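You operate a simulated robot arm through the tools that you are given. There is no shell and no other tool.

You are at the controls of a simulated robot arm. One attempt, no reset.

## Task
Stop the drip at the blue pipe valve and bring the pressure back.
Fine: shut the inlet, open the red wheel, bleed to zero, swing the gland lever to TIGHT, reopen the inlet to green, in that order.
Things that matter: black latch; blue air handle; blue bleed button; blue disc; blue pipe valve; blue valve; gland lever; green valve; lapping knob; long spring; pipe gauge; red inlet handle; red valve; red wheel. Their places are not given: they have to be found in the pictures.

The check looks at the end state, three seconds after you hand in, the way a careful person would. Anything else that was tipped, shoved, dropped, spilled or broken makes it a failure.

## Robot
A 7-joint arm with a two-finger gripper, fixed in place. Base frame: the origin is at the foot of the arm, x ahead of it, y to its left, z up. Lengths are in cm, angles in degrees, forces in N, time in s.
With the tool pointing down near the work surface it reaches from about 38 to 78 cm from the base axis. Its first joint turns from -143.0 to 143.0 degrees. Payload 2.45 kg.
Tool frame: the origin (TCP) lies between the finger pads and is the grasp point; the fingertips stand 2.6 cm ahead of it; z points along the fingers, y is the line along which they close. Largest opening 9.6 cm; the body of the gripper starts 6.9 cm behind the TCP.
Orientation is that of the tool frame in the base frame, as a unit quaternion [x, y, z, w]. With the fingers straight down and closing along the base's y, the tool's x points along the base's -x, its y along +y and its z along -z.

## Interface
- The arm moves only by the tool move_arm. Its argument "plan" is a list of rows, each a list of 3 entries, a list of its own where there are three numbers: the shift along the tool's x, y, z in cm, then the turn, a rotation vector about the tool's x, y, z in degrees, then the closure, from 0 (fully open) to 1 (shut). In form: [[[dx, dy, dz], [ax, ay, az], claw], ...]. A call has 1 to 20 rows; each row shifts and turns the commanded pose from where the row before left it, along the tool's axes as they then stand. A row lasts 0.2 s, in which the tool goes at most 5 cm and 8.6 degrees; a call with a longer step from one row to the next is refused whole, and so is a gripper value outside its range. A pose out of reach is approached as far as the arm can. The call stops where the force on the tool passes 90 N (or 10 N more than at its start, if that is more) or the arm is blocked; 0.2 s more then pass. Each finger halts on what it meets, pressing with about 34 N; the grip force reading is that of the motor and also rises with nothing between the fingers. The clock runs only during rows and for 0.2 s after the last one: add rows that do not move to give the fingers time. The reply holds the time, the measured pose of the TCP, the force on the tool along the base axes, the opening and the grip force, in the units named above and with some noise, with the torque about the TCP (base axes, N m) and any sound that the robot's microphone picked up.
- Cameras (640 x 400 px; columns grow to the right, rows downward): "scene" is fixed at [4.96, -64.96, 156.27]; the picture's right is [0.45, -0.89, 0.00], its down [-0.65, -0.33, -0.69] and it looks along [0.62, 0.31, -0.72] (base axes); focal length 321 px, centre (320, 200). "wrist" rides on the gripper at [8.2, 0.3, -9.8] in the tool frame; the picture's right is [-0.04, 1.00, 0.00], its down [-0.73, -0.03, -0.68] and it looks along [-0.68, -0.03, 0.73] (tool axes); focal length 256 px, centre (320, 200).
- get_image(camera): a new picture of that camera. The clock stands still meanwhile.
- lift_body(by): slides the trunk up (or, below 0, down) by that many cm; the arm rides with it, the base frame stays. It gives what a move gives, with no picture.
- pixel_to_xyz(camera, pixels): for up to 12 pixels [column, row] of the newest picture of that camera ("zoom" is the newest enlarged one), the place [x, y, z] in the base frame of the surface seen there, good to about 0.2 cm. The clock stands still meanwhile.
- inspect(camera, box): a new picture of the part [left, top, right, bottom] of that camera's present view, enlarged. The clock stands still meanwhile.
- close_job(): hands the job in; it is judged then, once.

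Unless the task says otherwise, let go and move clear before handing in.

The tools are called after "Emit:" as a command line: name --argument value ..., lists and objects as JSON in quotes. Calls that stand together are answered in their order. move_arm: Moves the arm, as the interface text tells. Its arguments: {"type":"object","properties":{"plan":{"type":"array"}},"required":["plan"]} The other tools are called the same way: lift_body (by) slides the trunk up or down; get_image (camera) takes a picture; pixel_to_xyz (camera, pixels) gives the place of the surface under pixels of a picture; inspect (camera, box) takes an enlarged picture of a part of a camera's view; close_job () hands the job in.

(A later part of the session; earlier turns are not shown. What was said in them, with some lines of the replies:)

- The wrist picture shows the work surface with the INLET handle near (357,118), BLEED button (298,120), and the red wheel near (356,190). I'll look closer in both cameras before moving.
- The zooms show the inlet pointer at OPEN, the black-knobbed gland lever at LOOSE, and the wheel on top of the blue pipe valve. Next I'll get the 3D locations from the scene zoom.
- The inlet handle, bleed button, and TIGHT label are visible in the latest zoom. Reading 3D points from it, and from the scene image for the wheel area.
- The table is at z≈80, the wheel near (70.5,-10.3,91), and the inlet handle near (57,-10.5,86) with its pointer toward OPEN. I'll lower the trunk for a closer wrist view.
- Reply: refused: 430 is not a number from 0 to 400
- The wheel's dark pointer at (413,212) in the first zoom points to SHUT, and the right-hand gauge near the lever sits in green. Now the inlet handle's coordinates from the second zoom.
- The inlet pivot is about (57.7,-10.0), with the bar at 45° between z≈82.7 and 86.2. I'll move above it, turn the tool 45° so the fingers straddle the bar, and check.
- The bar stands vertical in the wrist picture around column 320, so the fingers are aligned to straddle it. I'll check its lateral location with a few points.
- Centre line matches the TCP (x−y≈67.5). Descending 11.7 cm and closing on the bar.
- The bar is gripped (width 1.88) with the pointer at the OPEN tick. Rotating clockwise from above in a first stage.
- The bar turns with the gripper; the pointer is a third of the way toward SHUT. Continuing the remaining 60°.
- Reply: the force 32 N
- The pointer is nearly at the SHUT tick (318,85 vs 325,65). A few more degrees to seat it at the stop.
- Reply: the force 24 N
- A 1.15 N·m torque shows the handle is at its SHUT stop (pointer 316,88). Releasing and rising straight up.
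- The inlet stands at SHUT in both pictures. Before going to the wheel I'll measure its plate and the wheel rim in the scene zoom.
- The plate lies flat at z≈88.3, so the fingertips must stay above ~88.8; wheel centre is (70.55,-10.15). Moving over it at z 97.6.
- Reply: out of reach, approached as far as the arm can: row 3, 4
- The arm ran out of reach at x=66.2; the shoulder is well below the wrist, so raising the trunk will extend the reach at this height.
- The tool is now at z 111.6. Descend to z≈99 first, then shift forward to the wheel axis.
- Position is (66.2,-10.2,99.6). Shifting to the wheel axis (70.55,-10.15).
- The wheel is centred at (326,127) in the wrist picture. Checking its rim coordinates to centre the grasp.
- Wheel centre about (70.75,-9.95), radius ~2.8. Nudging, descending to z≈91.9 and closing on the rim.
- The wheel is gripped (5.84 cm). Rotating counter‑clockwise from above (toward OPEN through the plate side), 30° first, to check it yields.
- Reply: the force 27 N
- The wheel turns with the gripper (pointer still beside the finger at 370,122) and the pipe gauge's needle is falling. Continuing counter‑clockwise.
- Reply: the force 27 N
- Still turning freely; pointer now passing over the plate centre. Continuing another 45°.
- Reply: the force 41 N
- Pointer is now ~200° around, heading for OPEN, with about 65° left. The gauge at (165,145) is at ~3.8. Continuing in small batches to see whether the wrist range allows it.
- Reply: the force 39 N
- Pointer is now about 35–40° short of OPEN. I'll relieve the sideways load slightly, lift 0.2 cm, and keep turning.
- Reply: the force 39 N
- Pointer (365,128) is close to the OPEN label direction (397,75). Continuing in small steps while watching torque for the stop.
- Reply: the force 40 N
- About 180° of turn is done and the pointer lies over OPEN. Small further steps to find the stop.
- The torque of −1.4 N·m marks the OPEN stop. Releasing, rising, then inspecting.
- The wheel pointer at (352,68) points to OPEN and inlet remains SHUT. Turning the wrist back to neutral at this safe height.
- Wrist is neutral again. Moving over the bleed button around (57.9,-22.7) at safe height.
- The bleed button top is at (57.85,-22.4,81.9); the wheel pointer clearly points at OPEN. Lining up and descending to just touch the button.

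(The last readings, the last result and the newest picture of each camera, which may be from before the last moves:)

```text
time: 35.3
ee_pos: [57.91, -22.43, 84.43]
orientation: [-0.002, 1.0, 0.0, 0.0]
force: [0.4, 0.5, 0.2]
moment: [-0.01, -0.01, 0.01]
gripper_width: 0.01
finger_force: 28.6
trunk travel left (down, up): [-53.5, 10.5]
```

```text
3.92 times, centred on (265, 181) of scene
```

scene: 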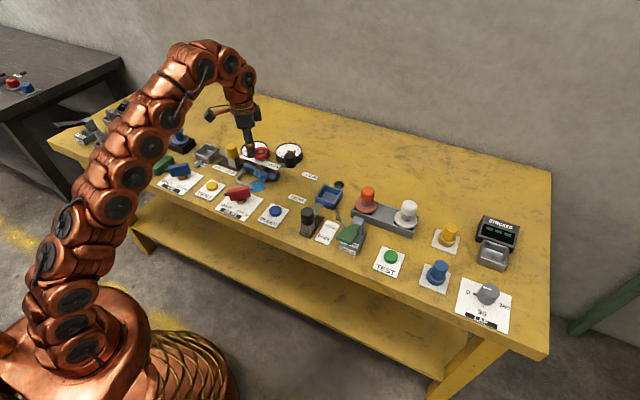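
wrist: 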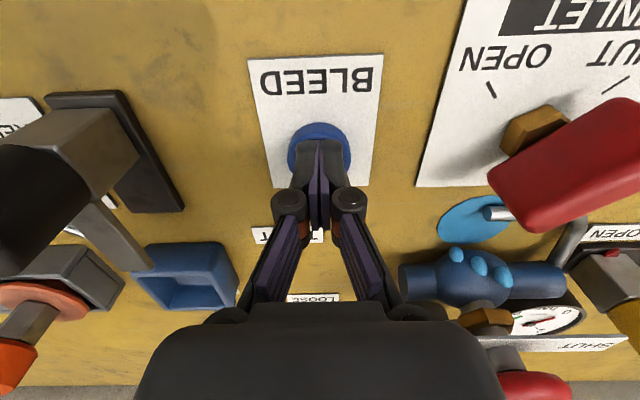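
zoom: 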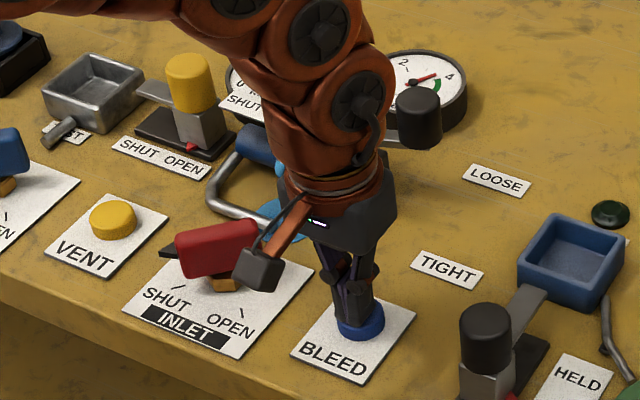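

Fingertips are right at the button top (force ~0). Pressing in small steps.

Emit:
move_arm --plan '[[[0, 0, 0.2], [0, 0, 0], 1], [[0, 0, 0.2], [0, 0, 0], 1], [[0, 0, 0.2], [0, 0, 0], 1], [[0, 0, 0], [0, 0, 0], 1]]'

Emit:
inspect --camera "scene" --box '[245, 130, 325, 182]'

```text
time: 36.3
ee_pos: [57.88, -22.36, 83.86]
orientation: [-0.002, 1.0, 0.0, -0.001]
force: [1.5, 0.3, 2.2]
moment: [0.04, -0.02, 0.01]
gripper_width: 0.61
finger_force: 28.4
trunk travel left (down, up): [-53.5, 10.5]
heard: click
```

```text
7.69 times, centred on (285, 156) of scene
```

zoom: 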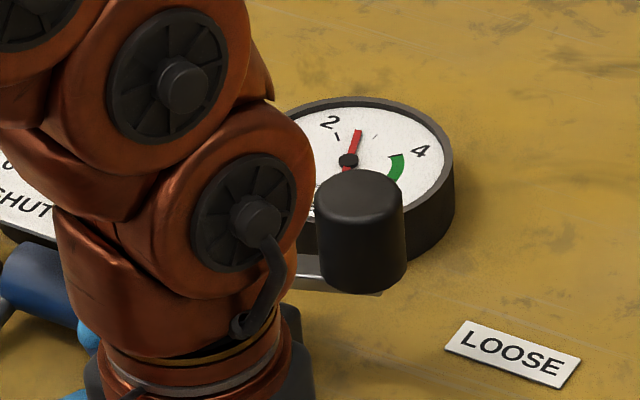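

A click was heard and the pipe gauge is falling (needle at ~2.3). Holding the button down.

Emit:
move_arm --plan '[[[0, 0, 0.1], [0, 0, 0], 1], [[0, 0, 0], [0, 0, 0], 1], [[0, 0, 0], [0, 0, 0], 1], [[0, 0, 0], [0, 0, 0], 1], [[0, 0, 0], [0, 0, 0], 1], [[0, 0, 0], [0, 0, 0], 1], [[0, 0, 0], [0, 0, 0], 1], [[0, 0, 0], [0, 0, 0], 1], [[0, 0, 0], [0, 0, 0], 1], [[0, 0, 0], [0, 0, 0], 1]]'

Emit:
inspect --camera "scene" --box '[245, 130, 325, 182]'

Emit:
get_image --camera "wrist"

```text
time: 38.5
ee_pos: [57.82, -22.42, 83.73]
orientation: [-0.002, 1.0, 0.0, 0.0]
force: [0.0, -0.4, 3.3]
moment: [0.02, 0.02, -0.02]
gripper_width: 0.62
finger_force: 28.4
trunk travel left (down, up): [-53.5, 10.5]
```

```text
7.69 times, centred on (285, 156) of scene
```

zoom: 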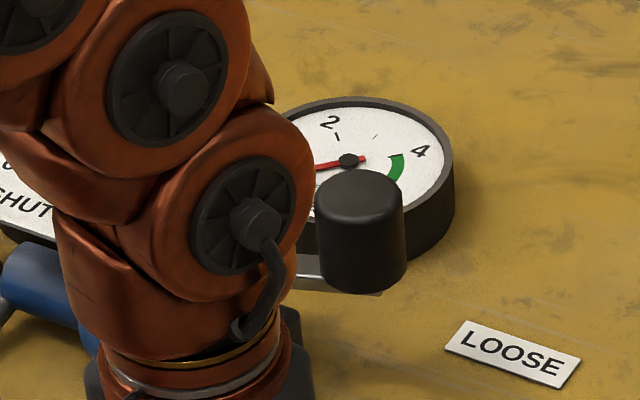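

```text
taken
```

wrist: 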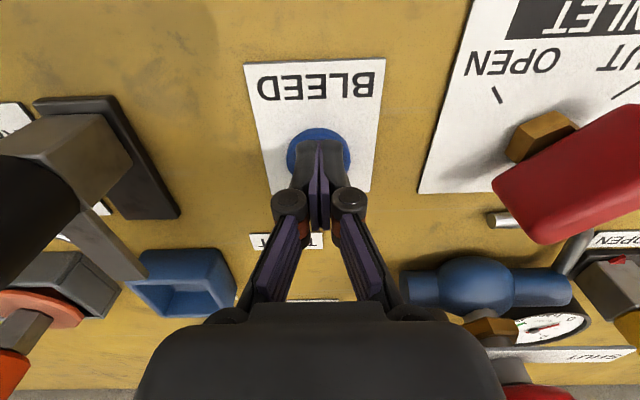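

The drops are gone and the gauge is at about 0.8. Holding longer to reach zero.

Emit:
move_arm --plan '[[[0, 0, 0], [0, 0, 0], 1], [[0, 0, 0], [0, 0, 0], 1], [[0, 0, 0], [0, 0, 0], 1], [[0, 0, 0], [0, 0, 0], 1], [[0, 0, 0], [0, 0, 0], 1], [[0, 0, 0], [0, 0, 0], 1], [[0, 0, 0], [0, 0, 0], 1], [[0, 0, 0], [0, 0, 0], 1], [[0, 0, 0], [0, 0, 0], 1], [[0, 0, 0], [0, 0, 0], 1], [[0, 0, 0], [0, 0, 0], 1], [[0, 0, 0], [0, 0, 0], 1], [[0, 0, 0], [0, 0, 0], 1], [[0, 0, 0], [0, 0, 0], 1], [[0, 0, 0], [0, 0, 0], 1]]'

Emit:
inspect --camera "scene" --box '[245, 130, 325, 182]'

```text
time: 41.7
ee_pos: [58.0, -22.44, 83.68]
orientation: [-0.002, 1.0, 0.0, 0.0]
force: [0.1, -0.5, 2.4]
moment: [0.02, 0.01, -0.02]
gripper_width: 0.61
finger_force: 28.3
trunk travel left (down, up): [-53.5, 10.5]
```

```text
7.69 times, centred on (285, 156) of scene
```

zoom: 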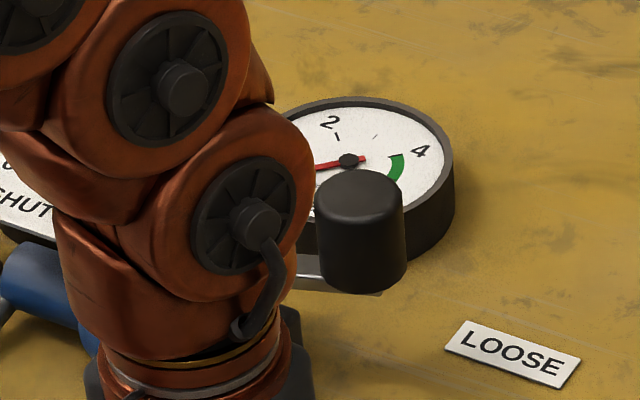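

The needle has stopped at its rest near the 0 mark. Lifting off and checking the gauge from a better angle.

Emit:
move_arm --plan '[[[0, 0, -2], [0, 0, 0], 1], [[0, 0, -4], [0, 0, 0], 1], [[0, 0, -4], [0, 0, 0], 0.8], [[0, 0, -3], [0, 0, 0], 0.6], [[0, 0, 0], [0, 0, 0], 0.5]]'

Emit:
get_image --camera "wrist"

Emit:
inspect --camera "wrist" --box '[360, 130, 540, 280]'

Emit:
inspect --camera "scene" --box '[205, 130, 325, 232]'

```text
time: 42.9
ee_pos: [57.86, -22.4, 96.63]
orientation: [-0.001, 1.0, 0.0, 0.0]
force: [-0.4, -0.2, 0.4]
moment: [0.0, 0.01, 0.0]
gripper_width: 4.78
finger_force: 0.0
trunk travel left (down, up): [-53.5, 10.5]
```

```text
taken
```

wrist: 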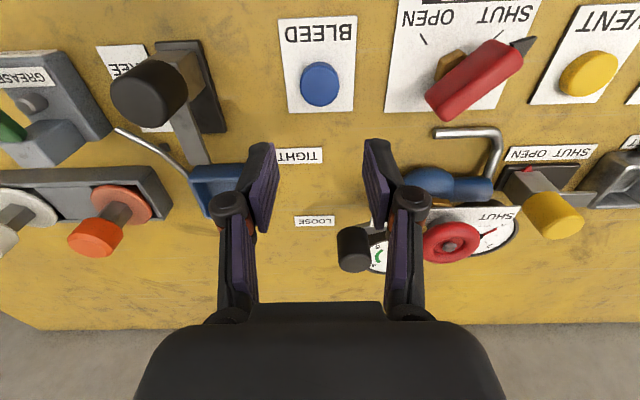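

```text
2.67 times, centred on (450, 205) of wrist
```

zoom: 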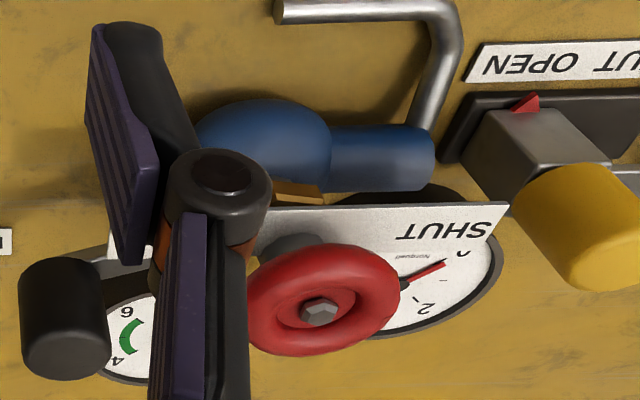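

```text
3.92 times, centred on (265, 181) of scene
```

zoom: 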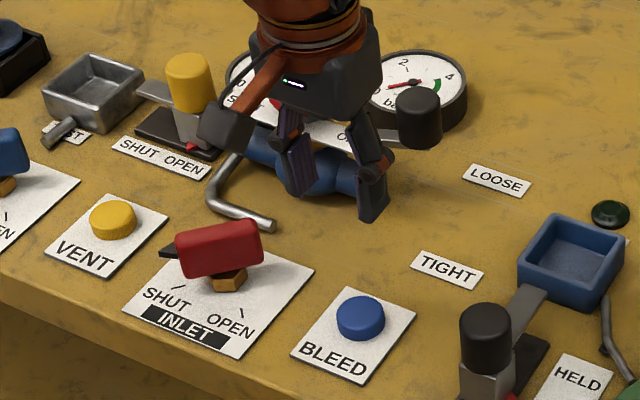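

The gauge needle is back at zero (scene zoom 390,87) and the drips are gone. Now the gland lever: moving up and forward for a clear look at the black knob and arm.

Emit:
move_arm --plan '[[[-2.5, -1, -2.5], [0, 0, 0], 0.4], [[-2.5, 0, -2.5], [0, 0, 0], 0.4], [[-2, 0, 0], [0, 0, 0], 0.4], [[0, 0, 0], [0, 0, 0], 0.4]]'

Emit:
get_image --camera "wrist"

Emit:
inspect --camera "wrist" --box '[280, 110, 480, 250]'

```text
time: 43.9
ee_pos: [64.83, -23.33, 101.72]
orientation: [-0.002, 1.0, 0.0, 0.001]
force: [0.1, 0.0, -0.5]
moment: [-0.03, 0.01, -0.04]
gripper_width: 5.75
finger_force: 0.0
trunk travel left (down, up): [-53.5, 10.5]
```

```text
taken
```

wrist: 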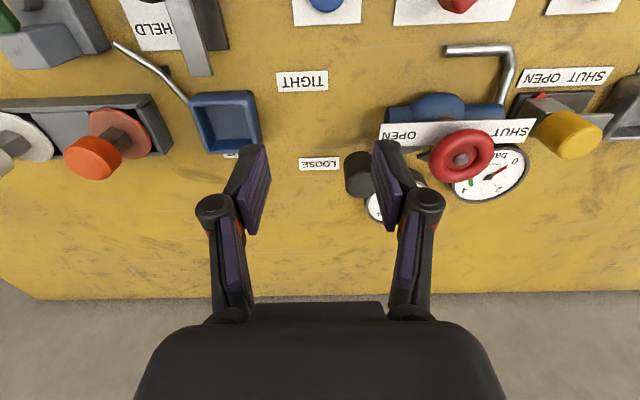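

```text
2.86 times, centred on (380, 180) of wrist
```

zoom: 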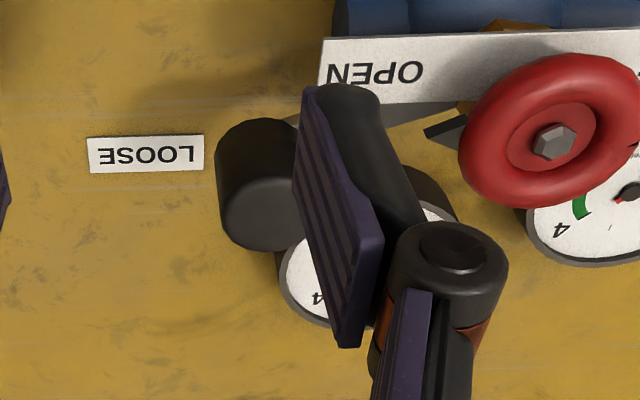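

The knob sits next to LOOSE, partly hidden by the finger. Turning the tool to yaw ≈ +108° so the tool x axis lies along the lever, with the camera on the outside.

Emit:
move_arm --plan '[[[0, 0, 0], [0, 0, -8.3], 0.4], [[0, 0, 0], [0, 0, -8.3], 0.4], [[0, 0, 0], [0, 0, -8.3], 0.4], [[0, 0, 0], [0, 0, -8.3], 0.4], [[0, 0, 0], [0, 0, -8.3], 0.4], [[0, 0, 0], [0, 0, -8.3], 0.4], [[0, 0, 0], [0, 0, -8.3], 0.4], [[0, 0, 0], [0, 0, -8.3], 0.4], [[0, 0, 0], [0, 0, -8.3], 0.4], [[0, 0, 0], [0, 0, -8.3], 0.4], [[0, 0, 0], [0, 0, -8.3], 0.4], [[0, 0, 0], [0, 0, -8.3], 0.4], [[0, 0, 0], [0, 0, -8.4], 0.4], [[0, 0, 0], [0, 0, 0], 0.4]]'

Emit:
get_image --camera "wrist"

Emit:
pixel_to_xyz --camera "wrist" --pixels '[[320, 100]]'

```text
time: 46.9
ee_pos: [64.95, -23.26, 101.69]
orientation: [0.811, -0.586, 0.0, 0.0]
force: [0.4, -0.1, -0.3]
moment: [0.0, -0.02, 0.01]
gripper_width: 5.75
finger_force: 0.2
trunk travel left (down, up): [-53.5, 10.5]
```

```text
taken
```

wrist: 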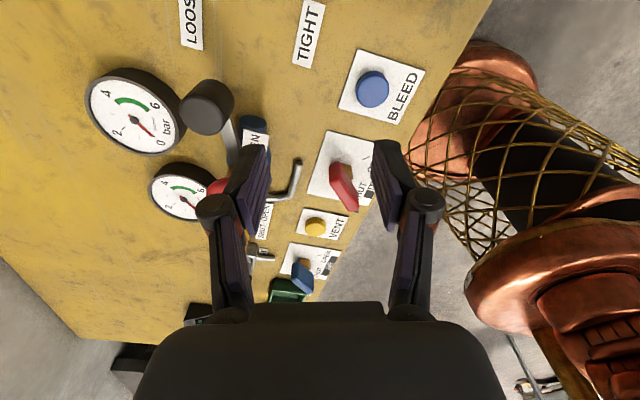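

```text
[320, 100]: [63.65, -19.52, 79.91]
```

Both gauges read near 0 here, and the knob shows at (207,105). Measuring the knob.

Emit:
inspect --camera "wrist" --box '[80, 0, 320, 170]'

Emit:
pixel_to_xyz --camera "wrist" --pixels '[[200, 115], [190, 115], [212, 115], [201, 102], [201, 128], [215, 90], [230, 100], [229, 130], [235, 150], [191, 20], [308, 32]]'

```text
2.35 times, centred on (200, 85) of wrist
```

zoom: 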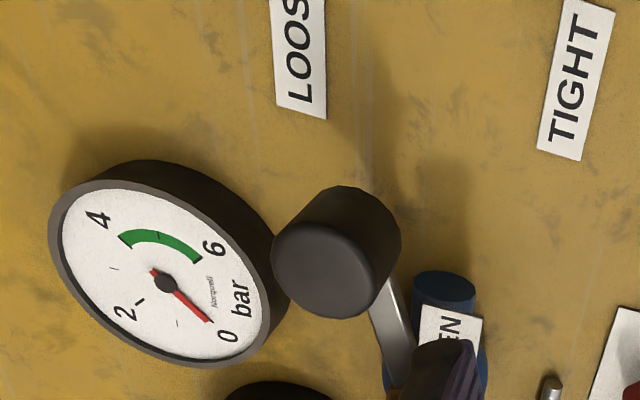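

```text
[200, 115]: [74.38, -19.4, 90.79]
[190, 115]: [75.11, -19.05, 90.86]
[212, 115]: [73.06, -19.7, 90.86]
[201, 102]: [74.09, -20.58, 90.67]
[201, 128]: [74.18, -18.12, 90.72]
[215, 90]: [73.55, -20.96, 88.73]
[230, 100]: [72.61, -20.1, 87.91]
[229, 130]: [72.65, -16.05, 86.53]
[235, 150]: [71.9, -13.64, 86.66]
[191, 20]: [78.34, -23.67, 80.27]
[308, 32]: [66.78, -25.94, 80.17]
```

The knob centre is ≈(74.05,-19.4), top z 90.8, lever pivot ≈(71,-9.95), so radius 9.9 cm at −72°. That is 76.5 cm from the base, so I'll raise the trunk first for reach.

Emit:
lift_body --by 9

Emit:
move_arm --plan '[[[0, 0, 3], [0, 0, 0], 0.4], [[0, 0, 3], [0, 0, 0], 0.4], [[0, 0, 3], [0, 0, 0], 0.4], [[0, 0, 3], [0, 0, 0], 0.4], [[-0.287, -3.28, 0], [0, 0, 0], 0.4], [[-0.287, -3.28, 0], [0, 0, 0], 0.4], [[-0.287, -3.28, 0], [0, 0, 0], 0.4], [[0, 0, 0], [0, 0, 0], 0.4]]'

Emit:
get_image --camera "wrist"

Emit:
inspect --camera "scene" --box '[205, 110, 325, 212]'

```text
time: 48.1
ee_pos: [64.89, -23.35, 110.87]
orientation: [0.81, -0.587, 0.0, 0.0]
force: [0.4, -0.1, -0.7]
moment: [0.04, -0.02, -0.01]
gripper_width: 5.74
finger_force: 0.0
trunk travel left (down, up): [-62.5, 1.5]
```

```text
time: 49.9
ee_pos: [73.97, -19.42, 98.77]
orientation: [0.81, -0.586, 0.0, -0.001]
force: [0.7, 0.1, 0.2]
moment: [0.0, 0.0, 0.01]
gripper_width: 5.76
finger_force: 0.1
trunk travel left (down, up): [-62.5, 1.5]
```

```text
taken
```

wrist: 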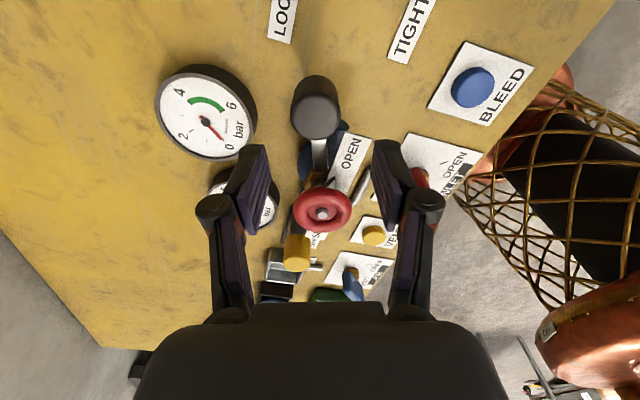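

```text
3.92 times, centred on (265, 161) of scene
```

zoom: 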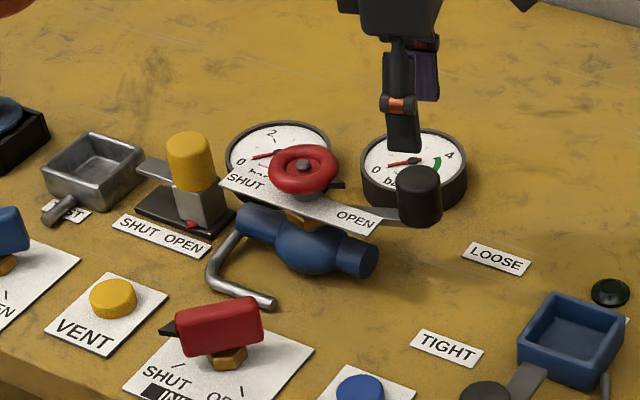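

The knob is at (317,115) with its arm vertical in the picture, so the tool is aligned. Checking lateral centring.

Emit:
pixel_to_xyz --camera "wrist" --pixels '[[295, 115], [338, 115], [316, 115], [316, 98], [316, 132], [319, 150], [318, 165]]'

```text
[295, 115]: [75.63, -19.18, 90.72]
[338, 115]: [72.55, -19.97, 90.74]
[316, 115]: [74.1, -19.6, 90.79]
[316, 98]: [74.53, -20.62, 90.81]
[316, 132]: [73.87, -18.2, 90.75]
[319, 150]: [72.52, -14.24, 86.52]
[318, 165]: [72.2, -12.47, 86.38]
```

Centred within 0.1 cm. Descending to z≈91.1 and closing loosely around the knob.

Emit:
move_arm --plan '[[[0, 0, 3], [0, 0, 0], 0.4], [[0, 0, 3], [0, 0, 0], 0.4], [[0, 0, 1.6], [0, 0, 0], 0.4], [[0, 0, 0], [0, 0, 0], 0.5], [[0, 0, 0], [0, 0, 0], 0.6], [[0, 0, 0], [0, 0, 0], 0.62], [[0, 0, 0], [0, 0, 0], 0.62]]'

Emit:
get_image --camera "wrist"

```text
time: 51.5
ee_pos: [73.93, -19.52, 91.1]
orientation: [0.81, -0.586, 0.001, 0.0]
force: [-1.0, -0.2, -0.9]
moment: [-0.01, 0.05, 0.01]
gripper_width: 3.79
finger_force: 7.8
trunk travel left (down, up): [-62.5, 1.5]
```

```text
taken
```

wrist: 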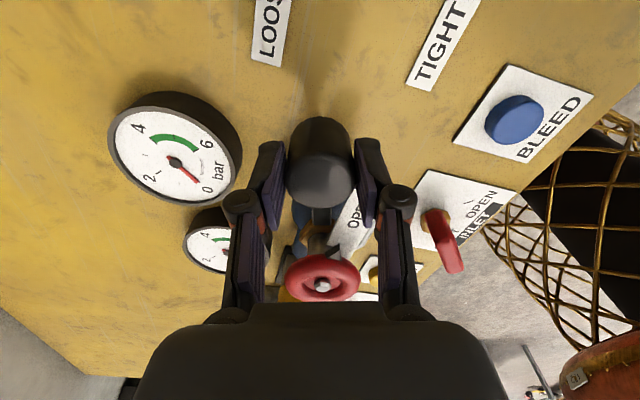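

The fingers just touch the knob (3.79 cm). Swinging the lever 15° toward TIGHT along its arc.

Emit:
move_arm --plan '[[[-0.04, 0.865, 0], [0, 0, 5], 0.63], [[-0.04, 0.865, 0], [0, 0, 5], 0.63], [[-0.04, 0.865, 0], [0, 0, 5], 0.63], [[0, 0, 0], [0, 0, 0], 0.63]]'

Emit:
get_image --camera "wrist"

```text
time: 52.5
ee_pos: [71.28, -19.89, 91.08]
orientation: [0.727, -0.687, 0.0, 0.001]
force: [2.8, 0.9, -6.5]
moment: [-0.19, 0.03, -0.23]
gripper_width: 3.72
finger_force: 45.4
trunk travel left (down, up): [-62.5, 1.5]
```

```text
taken
```

wrist: 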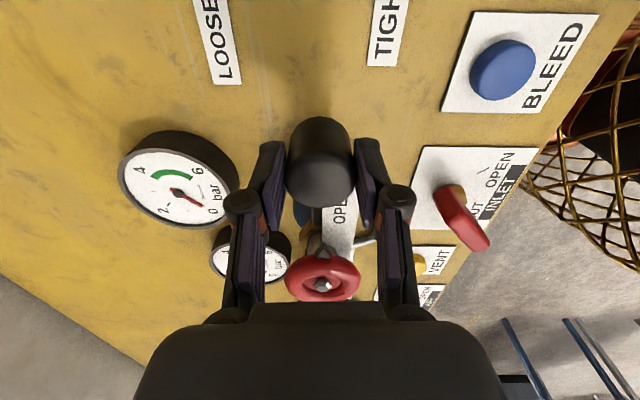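

The lever follows with low force. Continuing toward TIGHT in small steps.

Emit:
move_arm --plan '[[[-0.04, 0.865, 0], [0, 0, 5], 0.63], [[-0.04, 0.865, 0], [0, 0, 5], 0.63], [[-0.04, 0.865, 0], [0, 0, 5], 0.63], [[0, 0, 0], [0, 0, 0], 0.63]]'

Emit:
get_image --camera "wrist"

Emit:
inspect --camera "scene" --box '[205, 110, 325, 212]'

```text
time: 53.5
ee_pos: [68.72, -19.61, 91.11]
orientation: [-0.631, 0.776, -0.001, 0.0]
force: [3.9, 6.9, -9.2]
moment: [0.38, -0.11, -0.25]
gripper_width: 3.72
finger_force: 45.0
trunk travel left (down, up): [-62.5, 1.5]
```

```text
taken
```

wrist: 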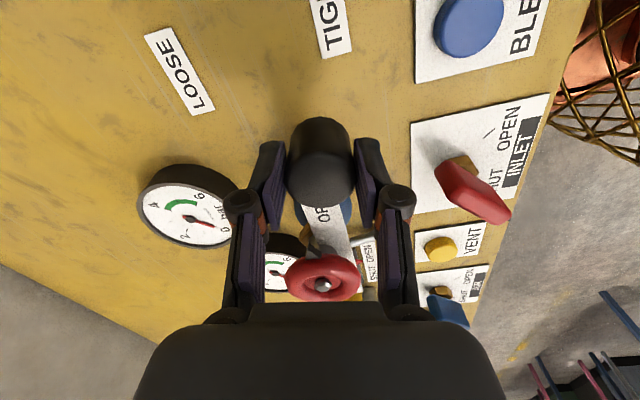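

```text
3.92 times, centred on (265, 161) of scene
```

zoom: 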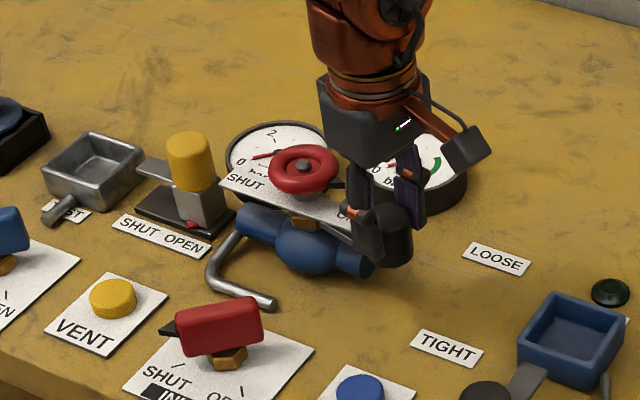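

The lever now points close to TIGHT (label at column 330). Small steps until the stop is felt.

Emit:
move_arm --plan '[[[-0.02, 0.52, 0], [0, 0, 3], 0.63], [[-0.02, 0.52, 0], [0, 0, 3], 0.63], [[0, 0, 0], [0, 0, 0], 0.63]]'

Emit:
get_image --camera "wrist"

```text
time: 54.3
ee_pos: [67.86, -19.42, 91.1]
orientation: [-0.59, 0.808, 0.0, -0.001]
force: [1.9, 10.8, -6.3]
moment: [0.24, -0.03, 0.2]
gripper_width: 3.73
finger_force: 45.0
trunk travel left (down, up): [-62.5, 1.5]
```

```text
taken
```

wrist: 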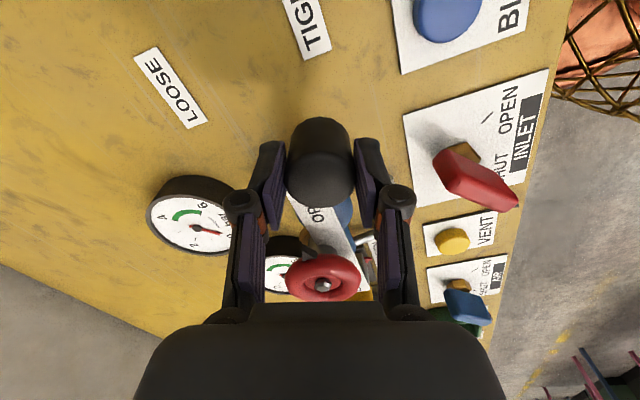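

No stop felt yet at −108°. Two more small steps.

Emit:
move_arm --plan '[[[-0.02, 0.52, 0], [0, 0, 3], 0.63], [[0, 0, 0], [0, 0, 0], 0.63]]'

Emit:
get_image --camera "wrist"

Emit:
inspect --camera "scene" --box '[205, 110, 325, 212]'

```text
time: 54.9
ee_pos: [67.31, -19.23, 91.07]
orientation: [-0.568, 0.823, 0.0, 0.0]
force: [6.8, 12.0, -2.1]
moment: [0.34, -0.16, -0.21]
gripper_width: 3.73
finger_force: 45.0
trunk travel left (down, up): [-62.5, 1.5]
```

```text
taken
```

wrist: 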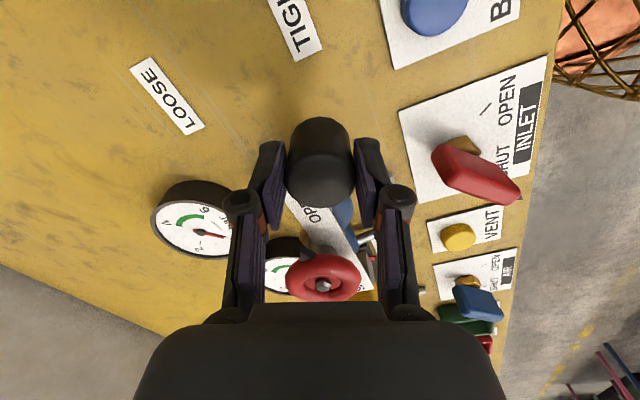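

```text
3.92 times, centred on (265, 161) of scene
```

zoom: 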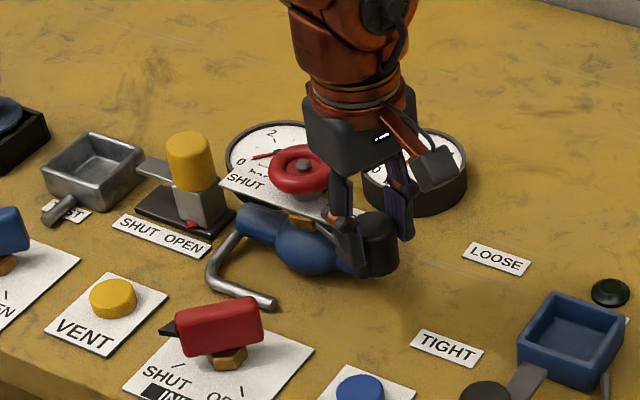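

Lever at about −111°, slightly past the label's centre line (−106°) with no firm stop yet. One more small step to probe for the stop.

Emit:
move_arm --plan '[[[-0.02, 0.43, 0], [0, 0, 2.5], 0.63], [[0, 0, 0], [0, 0, 0], 0.63]]'

Emit:
get_image --camera "wrist"

```text
time: 55.5
ee_pos: [66.95, -18.94, 91.13]
orientation: [-0.549, 0.836, 0.0, 0.0]
force: [7.0, 11.8, -2.3]
moment: [0.68, -0.29, -0.17]
gripper_width: 3.71
finger_force: 44.7
trunk travel left (down, up): [-62.5, 1.5]
```

```text
taken
```

wrist: 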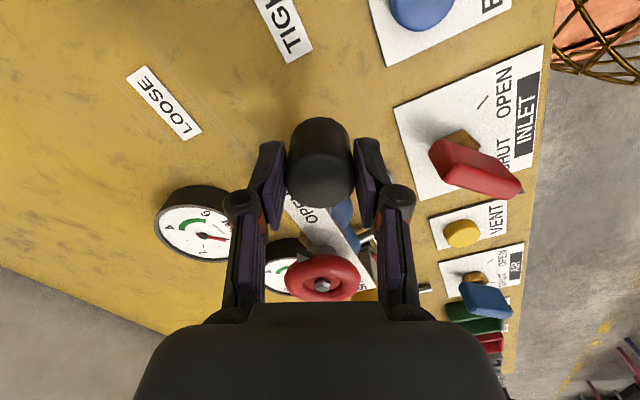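

Still moving freely at −114°. LOOSE had the same ~10° offset between lever and label, so the stop may lie near −116°; probing a little more.

Emit:
move_arm --plan '[[[-0.07, 0.43, 0], [0, 0, 2.5], 0.63], [[0, 0, 0], [0, 0, 0], 0.63]]'

Emit:
inspect --camera "scene" --box '[205, 110, 325, 212]'

```text
time: 56.1
ee_pos: [66.62, -19.11, 91.15]
orientation: [-0.531, 0.848, -0.001, 0.001]
force: [23.5, -2.5, -6.9]
moment: [-0.74, -0.55, 0.1]
gripper_width: 3.71
finger_force: 45.0
trunk travel left (down, up): [-62.5, 1.5]
```

```text
3.92 times, centred on (265, 161) of scene
```

zoom: 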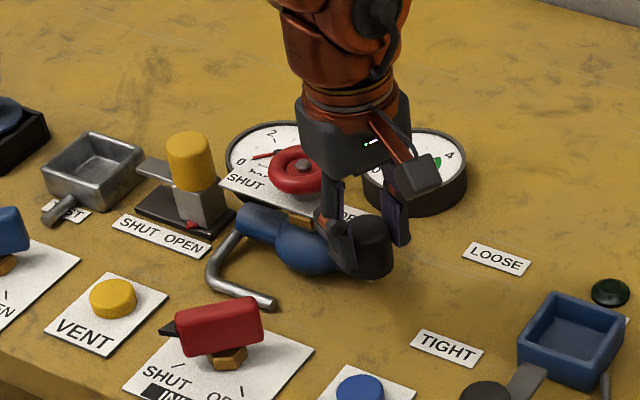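

Resistance has jumped to ~22 N tangentially at about −115.6°: that looks like the TIGHT stop. One light confirming nudge.

Emit:
move_arm --plan '[[[-0.01, 0.2, 0], [0, 0, 1], 0.63], [[0, 0, 0], [0, 0, 0], 0.63]]'

```text
time: 56.7
ee_pos: [66.79, -19.01, 91.15]
orientation: [-0.523, 0.852, -0.001, 0.001]
force: [42.2, -13.1, -9.0]
moment: [-0.71, -0.86, -0.19]
gripper_width: 3.72
finger_force: 44.8
trunk travel left (down, up): [-62.5, 1.5]
```

The stop is confirmed (force rose to 42 N without motion). Easing off, opening, and rising.

Emit:
move_arm --plan '[[[0, -0.3, 0], [0, 0, 0], 0.6], [[0, 0, 0], [0, 0, 0], 0.45], [[0, 0, 0], [0, 0, 0], 0.4], [[0, 0, 0], [0, 0, 0], 0.4], [[0, 0, -3], [0, 0, 0], 0.4], [[0, 0, -3], [0, 0, 0], 0.4], [[0, 0, -3], [0, 0, 0], 0.4], [[0, 0, 0], [0, 0, 0], 0.4]]'

Emit:
get_image --camera "wrist"

Emit:
inspect --camera "scene" --box '[205, 110, 325, 212]'

```text
time: 58.5
ee_pos: [66.61, -18.89, 100.24]
orientation: [-0.524, 0.851, 0.0, 0.0]
force: [0.0, -0.4, -0.9]
moment: [0.0, 0.0, 0.0]
gripper_width: 5.77
finger_force: 0.2
trunk travel left (down, up): [-62.5, 1.5]
```

```text
taken
```

wrist: 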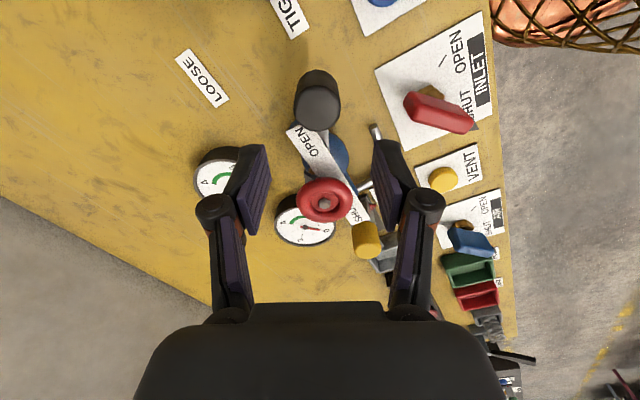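

```text
3.92 times, centred on (265, 161) of scene
```

zoom: 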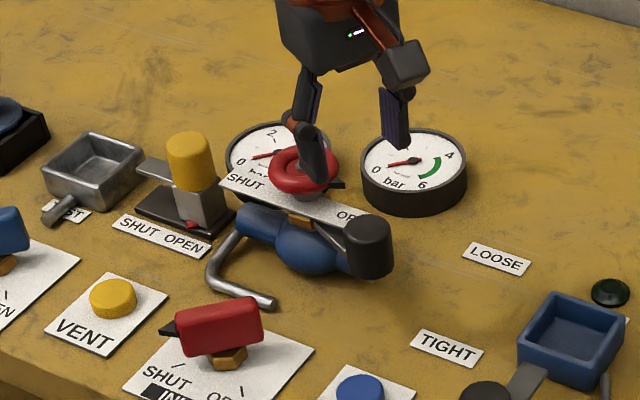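

The lever now rests at TIGHT, the gauge reads 0, and there's no drip. Rotating the wrist back to −47.5° and moving over the inlet handle.

Emit:
move_arm --plan '[[[0, 0, 0], [0, 0, 8.5], 0.4], [[0, 0, 0], [0, 0, 8.5], 0.4], [[0, 0, 0], [0, 0, 8.5], 0.4], [[0, 0, 0], [0, 0, 8.5], 0.4], [[0, 0, 0], [0, 0, 8.5], 0.4], [[0, 0, 0], [0, 0, 8.5], 0.4], [[0, 0, 0], [0, 0, 8.5], 0.4], [[0, 0, 0], [0, 0, 8.5], 0.4], [[0, 0, 0], [0, 0, 8.5], 0.4], [[0, 0, 0], [0, 0, 8.5], 0.4], [[0, 0, 0], [0, 0, 8.5], 0.4], [[0, 0, 0], [0, 0, 8.5], 0.4], [[0, 0, 0], [0, 0, 8], 0.4], [[3.17, -0.165, 0], [0, 0, 0], 0.45], [[3.17, -0.165, 0], [0, 0, 0], 0.45], [[3.17, -0.165, 0], [0, 0, 0], 0.45], [[3.17, -0.165, 0], [0, 0, 0], 0.45], [[0, 0, 0], [0, 0, 0], 0.45]]'

Emit:
get_image --camera "wrist"

Emit:
inspect --camera "scene" --box '[205, 120, 325, 222]'

```text
time: 62.3
ee_pos: [57.35, -10.08, 100.19]
orientation: [0.398, 0.918, 0.0, 0.0]
force: [-1.1, -0.5, 0.5]
moment: [-0.01, -0.01, 0.0]
gripper_width: 5.28
finger_force: 0.1
trunk travel left (down, up): [-62.5, 1.5]
```

```text
taken
```

wrist: 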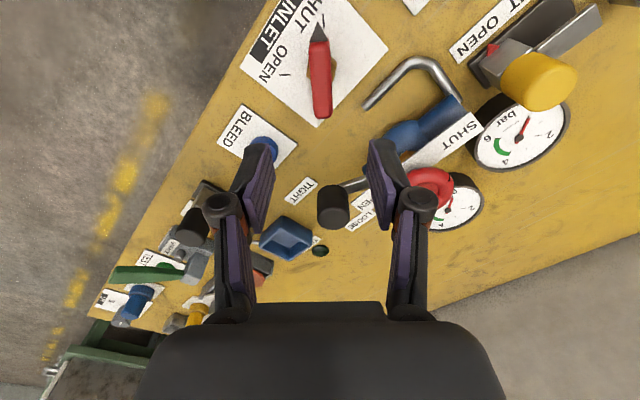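

```text
3.92 times, centred on (265, 171) of scene
```

zoom: 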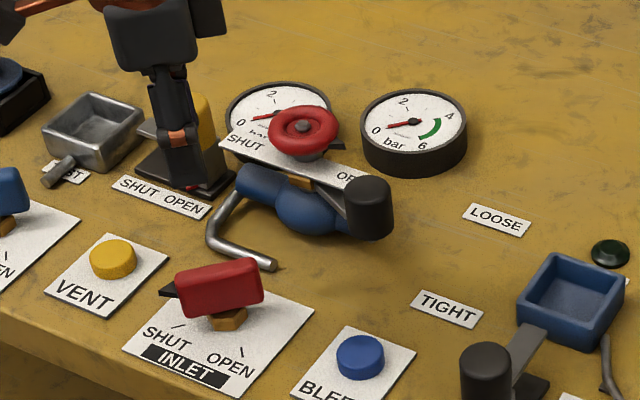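

The inlet bar is at (320,75) vertical in view; gauge at 0. Checking its centre line.

Emit:
pixel_to_xyz --camera "wrist" --pixels '[[313, 95], [329, 95], [312, 60], [327, 60], [322, 113]]'

```text
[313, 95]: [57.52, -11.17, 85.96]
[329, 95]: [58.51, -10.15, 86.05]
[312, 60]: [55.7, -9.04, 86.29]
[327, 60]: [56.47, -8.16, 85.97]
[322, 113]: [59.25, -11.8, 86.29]
```

Aligned within 0.1 cm. Descending to z≈85.5 and gripping the bar.

Emit:
move_arm --plan '[[[0, 0.08, 4], [0, 0, 0], 0.45], [[0, 0, 4], [0, 0, 0], 0.45], [[0, 0, 4], [0, 0, 0], 0.45], [[0, 0, 2.7], [0, 0, 0], 0.45], [[0, 0, 0], [0, 0, 0], 0.7], [[0, 0, 0], [0, 0, 0], 0.9], [[0, 0, 0], [0, 0, 0], 0.9], [[0, 0, 0], [0, 0, 0], 0.9]]'

Emit:
get_image --camera "wrist"

```text
time: 64.1
ee_pos: [57.47, -10.01, 85.31]
orientation: [0.396, 0.918, 0.0, 0.001]
force: [5.7, 3.4, -3.9]
moment: [-0.09, -0.34, 0.78]
gripper_width: 1.89
finger_force: 44.3
trunk travel left (down, up): [-62.5, 1.5]
```

```text
taken
```

wrist: 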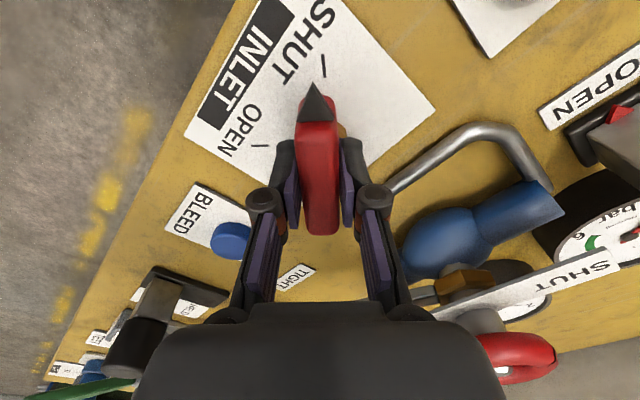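

Gripped firmly (1.89 cm). Turning counter‑clockwise about half way, then reading the gauge.

Emit:
move_arm --plan '[[[0, 0, 0], [0, 0, -5], 0.9], [[0, 0, 0], [0, 0, -7.5], 0.9], [[0, 0, 0], [0, 0, -7.5], 0.9], [[0, 0, 0], [0, 0, -7.5], 0.9], [[0, 0, 0], [0, 0, -7.5], 0.9], [[0, 0, 0], [0, 0, -7.5], 0.9], [[0, 0, 0], [0, 0, 0], 0.9], [[0, 0, 0], [0, 0, 0], 0.9], [[0, 0, 0], [0, 0, 0], 0.9]]'

Emit:
get_image --camera "wrist"

Emit:
inspect --camera "scene" --box '[205, 120, 325, 222]'

```text
time: 66.1
ee_pos: [57.62, -10.05, 85.34]
orientation: [0.036, 0.999, 0.0, -0.001]
force: [15.5, 13.2, -19.9]
moment: [0.28, -0.65, 0.0]
gripper_width: 1.88
finger_force: 43.8
trunk travel left (down, up): [-62.5, 1.5]
```

```text
taken
```

wrist: 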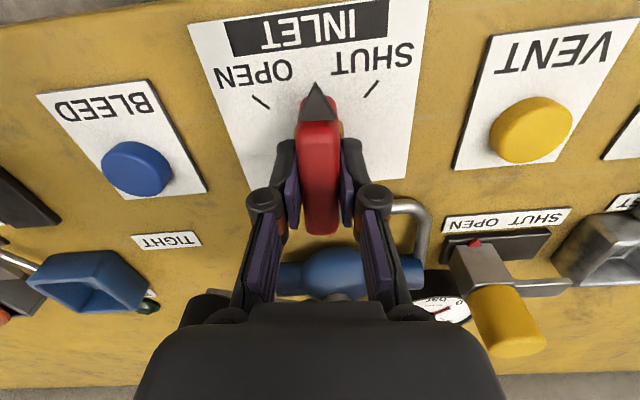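

```text
3.92 times, centred on (265, 171) of scene
```

zoom: 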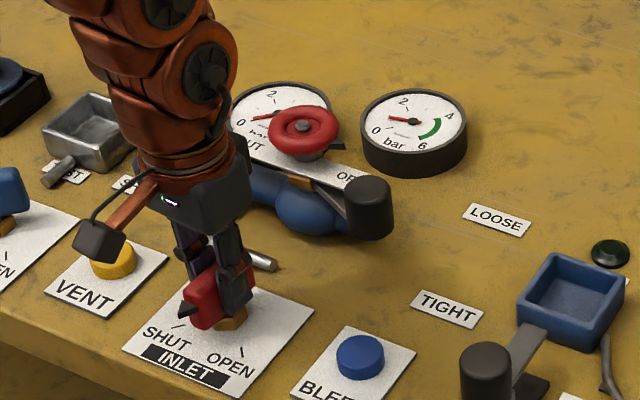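

The gauge has just begun to rise (~0.5). Opening further another 22° and waiting to read.

Emit:
move_arm --plan '[[[0, 0, 0.1], [0, 0, -7.5], 0.9], [[0, 0, 0], [0, 0, -7.5], 0.9], [[0, 0, 0], [0, 0, -7.5], 0.9], [[0, 0, 0], [0, 0, 0], 0.9], [[0, 0, 0], [0, 0, 0], 0.9], [[0, 0, 0], [0, 0, 0], 0.9], [[0, 0, 0], [0, 0, 0], 0.9], [[0, 0, 0], [0, 0, 0], 0.9]]'

Emit:
inspect --camera "scene" --box '[205, 120, 325, 222]'

```text
time: 67.9
ee_pos: [57.61, -9.98, 85.42]
orientation: [-0.158, 0.987, -0.001, -0.001]
force: [17.9, 22.5, 6.5]
moment: [0.39, 0.02, 0.03]
gripper_width: 1.88
finger_force: 43.9
trunk travel left (down, up): [-62.5, 1.5]
```

```text
3.92 times, centred on (265, 171) of scene
```

zoom: 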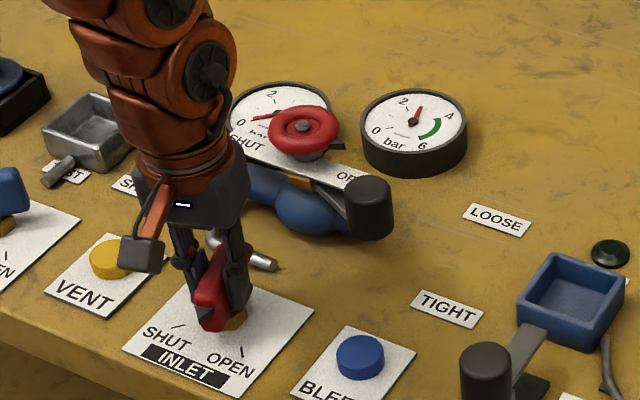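

The gauge is at ~2.6. Waiting to see whether it steadies at this opening.

Emit:
move_arm --plan '[[[0, 0, 0], [0, 0, 0], 0.9], [[0, 0, 0], [0, 0, 0], 0.9], [[0, 0, 0], [0, 0, 0], 0.9], [[0, 0, 0], [0, 0, 0], 0.9], [[0, 0, 0], [0, 0, 0], 0.9], [[0, 0, 0], [0, 0, 0], 0.9], [[0, 0, 0], [0, 0, 0], 0.9], [[0, 0, 0], [0, 0, 0], 0.9], [[0, 0, 0], [0, 0, 0], 0.9], [[0, 0, 0], [0, 0, 0], 0.9]]'

Emit:
inspect --camera "scene" --box '[205, 120, 325, 222]'

```text
time: 70.1
ee_pos: [57.47, -9.98, 85.3]
orientation: [-0.159, 0.987, -0.001, 0.0]
force: [20.0, 31.2, 10.8]
moment: [0.86, -0.68, -0.04]
gripper_width: 1.88
finger_force: 44.1
trunk travel left (down, up): [-62.5, 1.5]
```

```text
3.92 times, centred on (265, 171) of scene
```

zoom: 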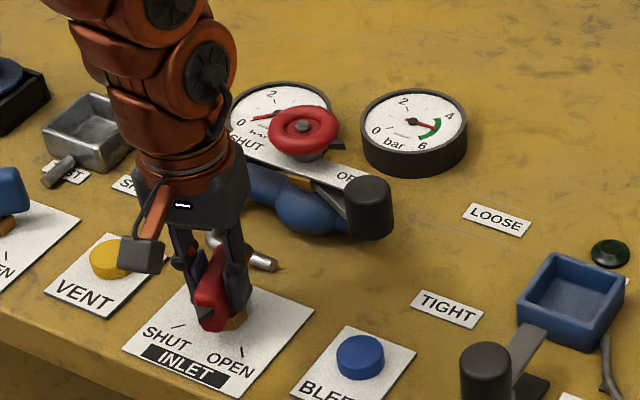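

It's now in the green (~4.8). Waiting briefly to see if it levels off before opening the rest.

Emit:
move_arm --plan '[[[0, 0, 0], [0, 0, 0], 0.9], [[0, 0, 0], [0, 0, 0], 0.9], [[0, 0, 0], [0, 0, 0], 0.9], [[0, 0, 0], [0, 0, 0], 0.9], [[0, 0, 0], [0, 0, 0], 0.9]]'

Emit:
inspect --camera "scene" --box '[265, 130, 325, 182]'

```text
time: 71.3
ee_pos: [57.48, -9.88, 85.31]
orientation: [-0.158, 0.987, -0.001, 0.0]
force: [18.1, 31.6, 8.9]
moment: [0.82, -0.45, 0.01]
gripper_width: 1.87
finger_force: 43.7
trunk travel left (down, up): [-62.5, 1.5]
```

```text
7.69 times, centred on (295, 156) of scene
```

zoom: 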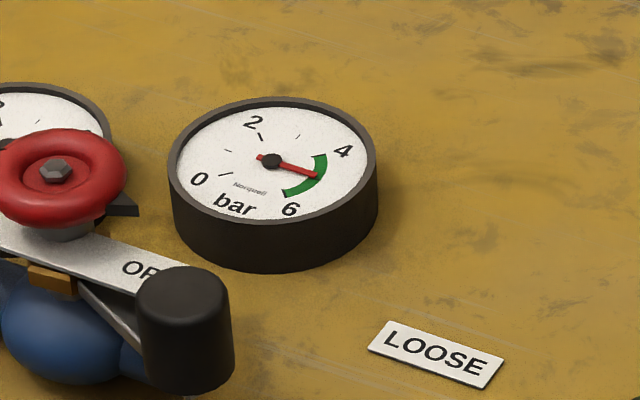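

The needle sits mid-green (~5). Now turning the inlet the remaining ~27° to OPEN and watching again.

Emit:
move_arm --plan '[[[0, 0, 0], [0, 0, -7.5], 0.9], [[0, 0, 0], [0, 0, -7.5], 0.9], [[0, 0, 0], [0, 0, -7.5], 0.9], [[0, 0, 0], [0, 0, -4.5], 0.9], [[0, 0, 0], [0, 0, 0], 0.9], [[0, 0, 0], [0, 0, 0], 0.9], [[0, 0, 0], [0, 0, 0], 0.9]]'

Emit:
get_image --camera "wrist"

Emit:
inspect --camera "scene" --box '[265, 130, 325, 182]'

```text
time: 72.9
ee_pos: [57.56, -9.93, 85.25]
orientation: [-0.384, 0.923, 0.0, -0.001]
force: [10.2, 24.2, 2.6]
moment: [0.45, -0.07, -0.17]
gripper_width: 1.88
finger_force: 44.0
trunk travel left (down, up): [-62.5, 1.5]
```

```text
taken
```

wrist: 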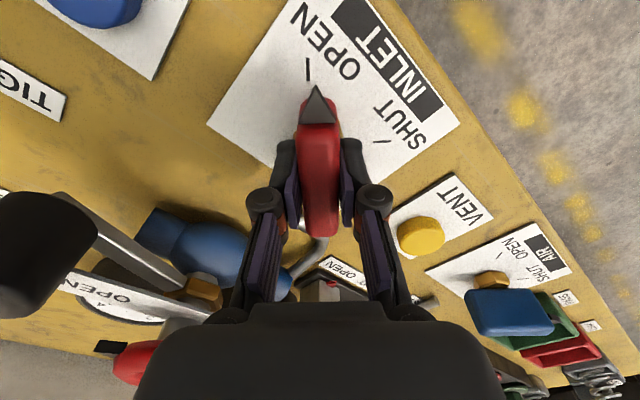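

```text
7.69 times, centred on (295, 156) of scene
```

zoom: 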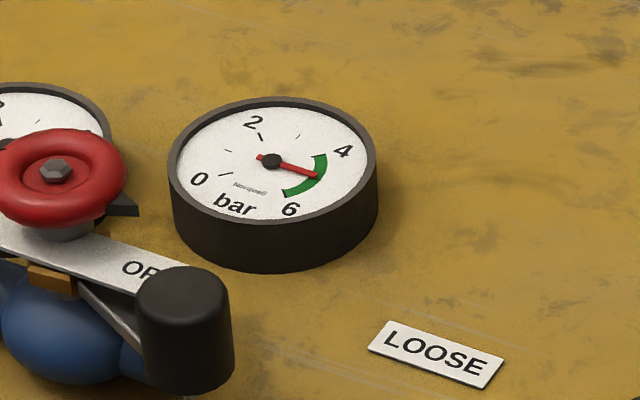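

The inlet is back at OPEN (pointer 317,88 by the tick) and the gauge holds mid-green. Releasing, rising, and retreating clear.

Emit:
move_arm --plan '[[[0, 0, 0], [0, 0, 0], 0.6], [[0, 0, 0], [0, 0, 0], 0.45], [[0, 0, 0], [0, 0, 0], 0.45], [[0, 0, -3], [0, 0, 0], 0.45], [[0, 0, -4], [0, 0, 0], 0.45], [[0, 0, -4], [0, 0, 0], 0.45], [[0, 0, -4], [0, 0, 0], 0.45], [[0, 0, -4], [0, 0, 0], 0.45], [[3, 0, -2], [0, 0, 0], 0.45], [[4, 0, 0], [0, 0, 0], 0.45], [[4, 0, 0], [0, 0, 0], 0.45], [[0, 0, 0], [0, 0, 0], 0.45], [[0, 0, 0], [0, 0, 0], 0.45], [[0, 0, 0], [0, 0, 0], 0.45], [[0, 0, 0], [0, 0, 0], 0.45]]'

Emit:
get_image --camera "scene"

Emit:
get_image --camera "wrist"

Emit:
inspect --camera "scene" --box '[205, 120, 325, 222]'

```text
time: 76.1
ee_pos: [49.89, -17.93, 106.45]
orientation: [-0.384, 0.923, -0.001, 0.0]
force: [0.0, 0.4, 0.3]
moment: [0.0, -0.01, -0.03]
gripper_width: 5.26
finger_force: 0.0
trunk travel left (down, up): [-62.5, 1.5]
```

```text
taken
```

scene: 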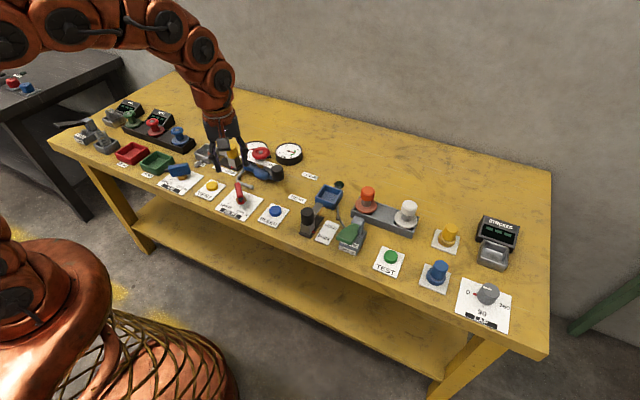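

```text
taken
```

wrist: 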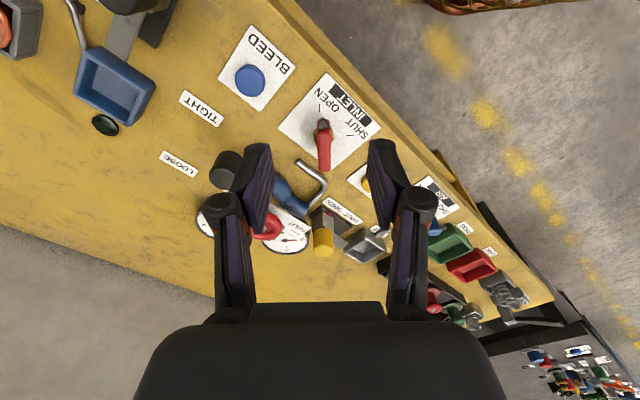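

```text
3.92 times, centred on (265, 171) of scene
```

zoom: 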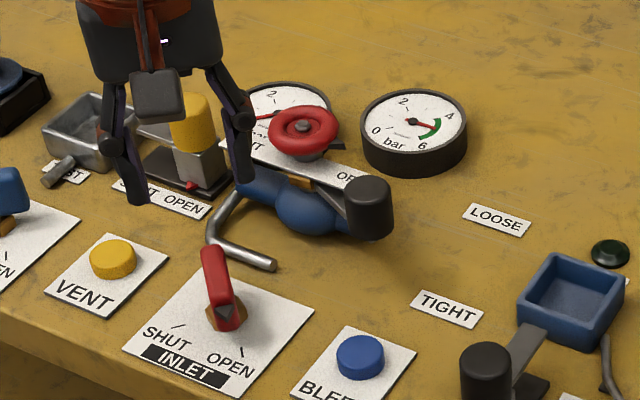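

Everything looks right: inlet OPEN, wheel OPEN, lever at TIGHT, no drops at the pipe end, gauge in green. I'll wait two more seconds further clear and recheck before handing in.

Emit:
move_arm --plan '[[[3, 0, -3], [0, 0, 0], 0.45], [[0, 0, -3], [0, 0, 0], 0.45], [[0, 0, 0], [0, 0, 0], 0.45], [[0, 0, 0], [0, 0, 0], 0.45], [[0, 0, 0], [0, 0, 0], 0.45], [[0, 0, 0], [0, 0, 0], 0.45], [[0, 0, 0], [0, 0, 0], 0.45], [[0, 0, 0], [0, 0, 0], 0.45], [[0, 0, 0], [0, 0, 0], 0.45], [[0, 0, 0], [0, 0, 0], 0.45], [[0, 0, 0], [0, 0, 0], 0.45], [[0, 0, 0], [0, 0, 0], 0.45]]'

Emit:
inspect --camera "scene" --box '[205, 120, 325, 222]'

```text
time: 78.7
ee_pos: [47.66, -20.03, 112.49]
orientation: [-0.385, 0.923, 0.0, 0.0]
force: [-0.7, -0.2, 0.6]
moment: [0.02, 0.01, 0.01]
gripper_width: 5.3
finger_force: 0.1
trunk travel left (down, up): [-62.5, 1.5]
```

```text
3.92 times, centred on (265, 171) of scene
```

zoom: 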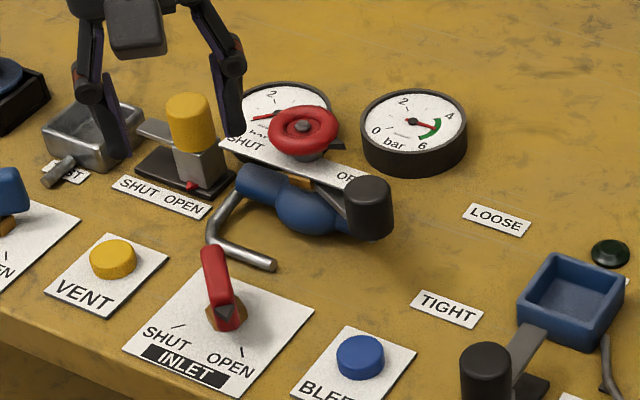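

The state is stable: the gauge holds in green at (425,122), the pipe end at (270,264) is dry, and the tool is clear. Handing in.

Emit:
close_job

```text
The job is handed in.
```

The drip at the blue pipe valve has stopped, and the pipe gauge is back in the green at about 5 bar. I've handed the job in; no verdict came back.

I did the steps in the order you gave:

1. **Inlet shut:** I turned the red inlet handle until it hit its SHUT stop.
2. **Red wheel opened:** I turned it about 180° to its OPEN stop.
3. **Bled to zero:** I held the blue bleed button down until the gauge needle rested at 0. The drops and the puddle were gone by then.
4. **Gland lever to TIGHT:** I swung it until it hit a firm stop. That stop is about 10° past the TIGHT label; at LOOSE the lever had also sat about 10° to the same side of its label.
5. **Inlet reopened:** I turned it back to OPEN. The gauge rose to mid-green and stayed there.

Before handing in, I let go, moved the arm clear and waited several seconds. The pipe end was still dry, the gauge hadn't moved, and I saw nothing else disturbed on the table.
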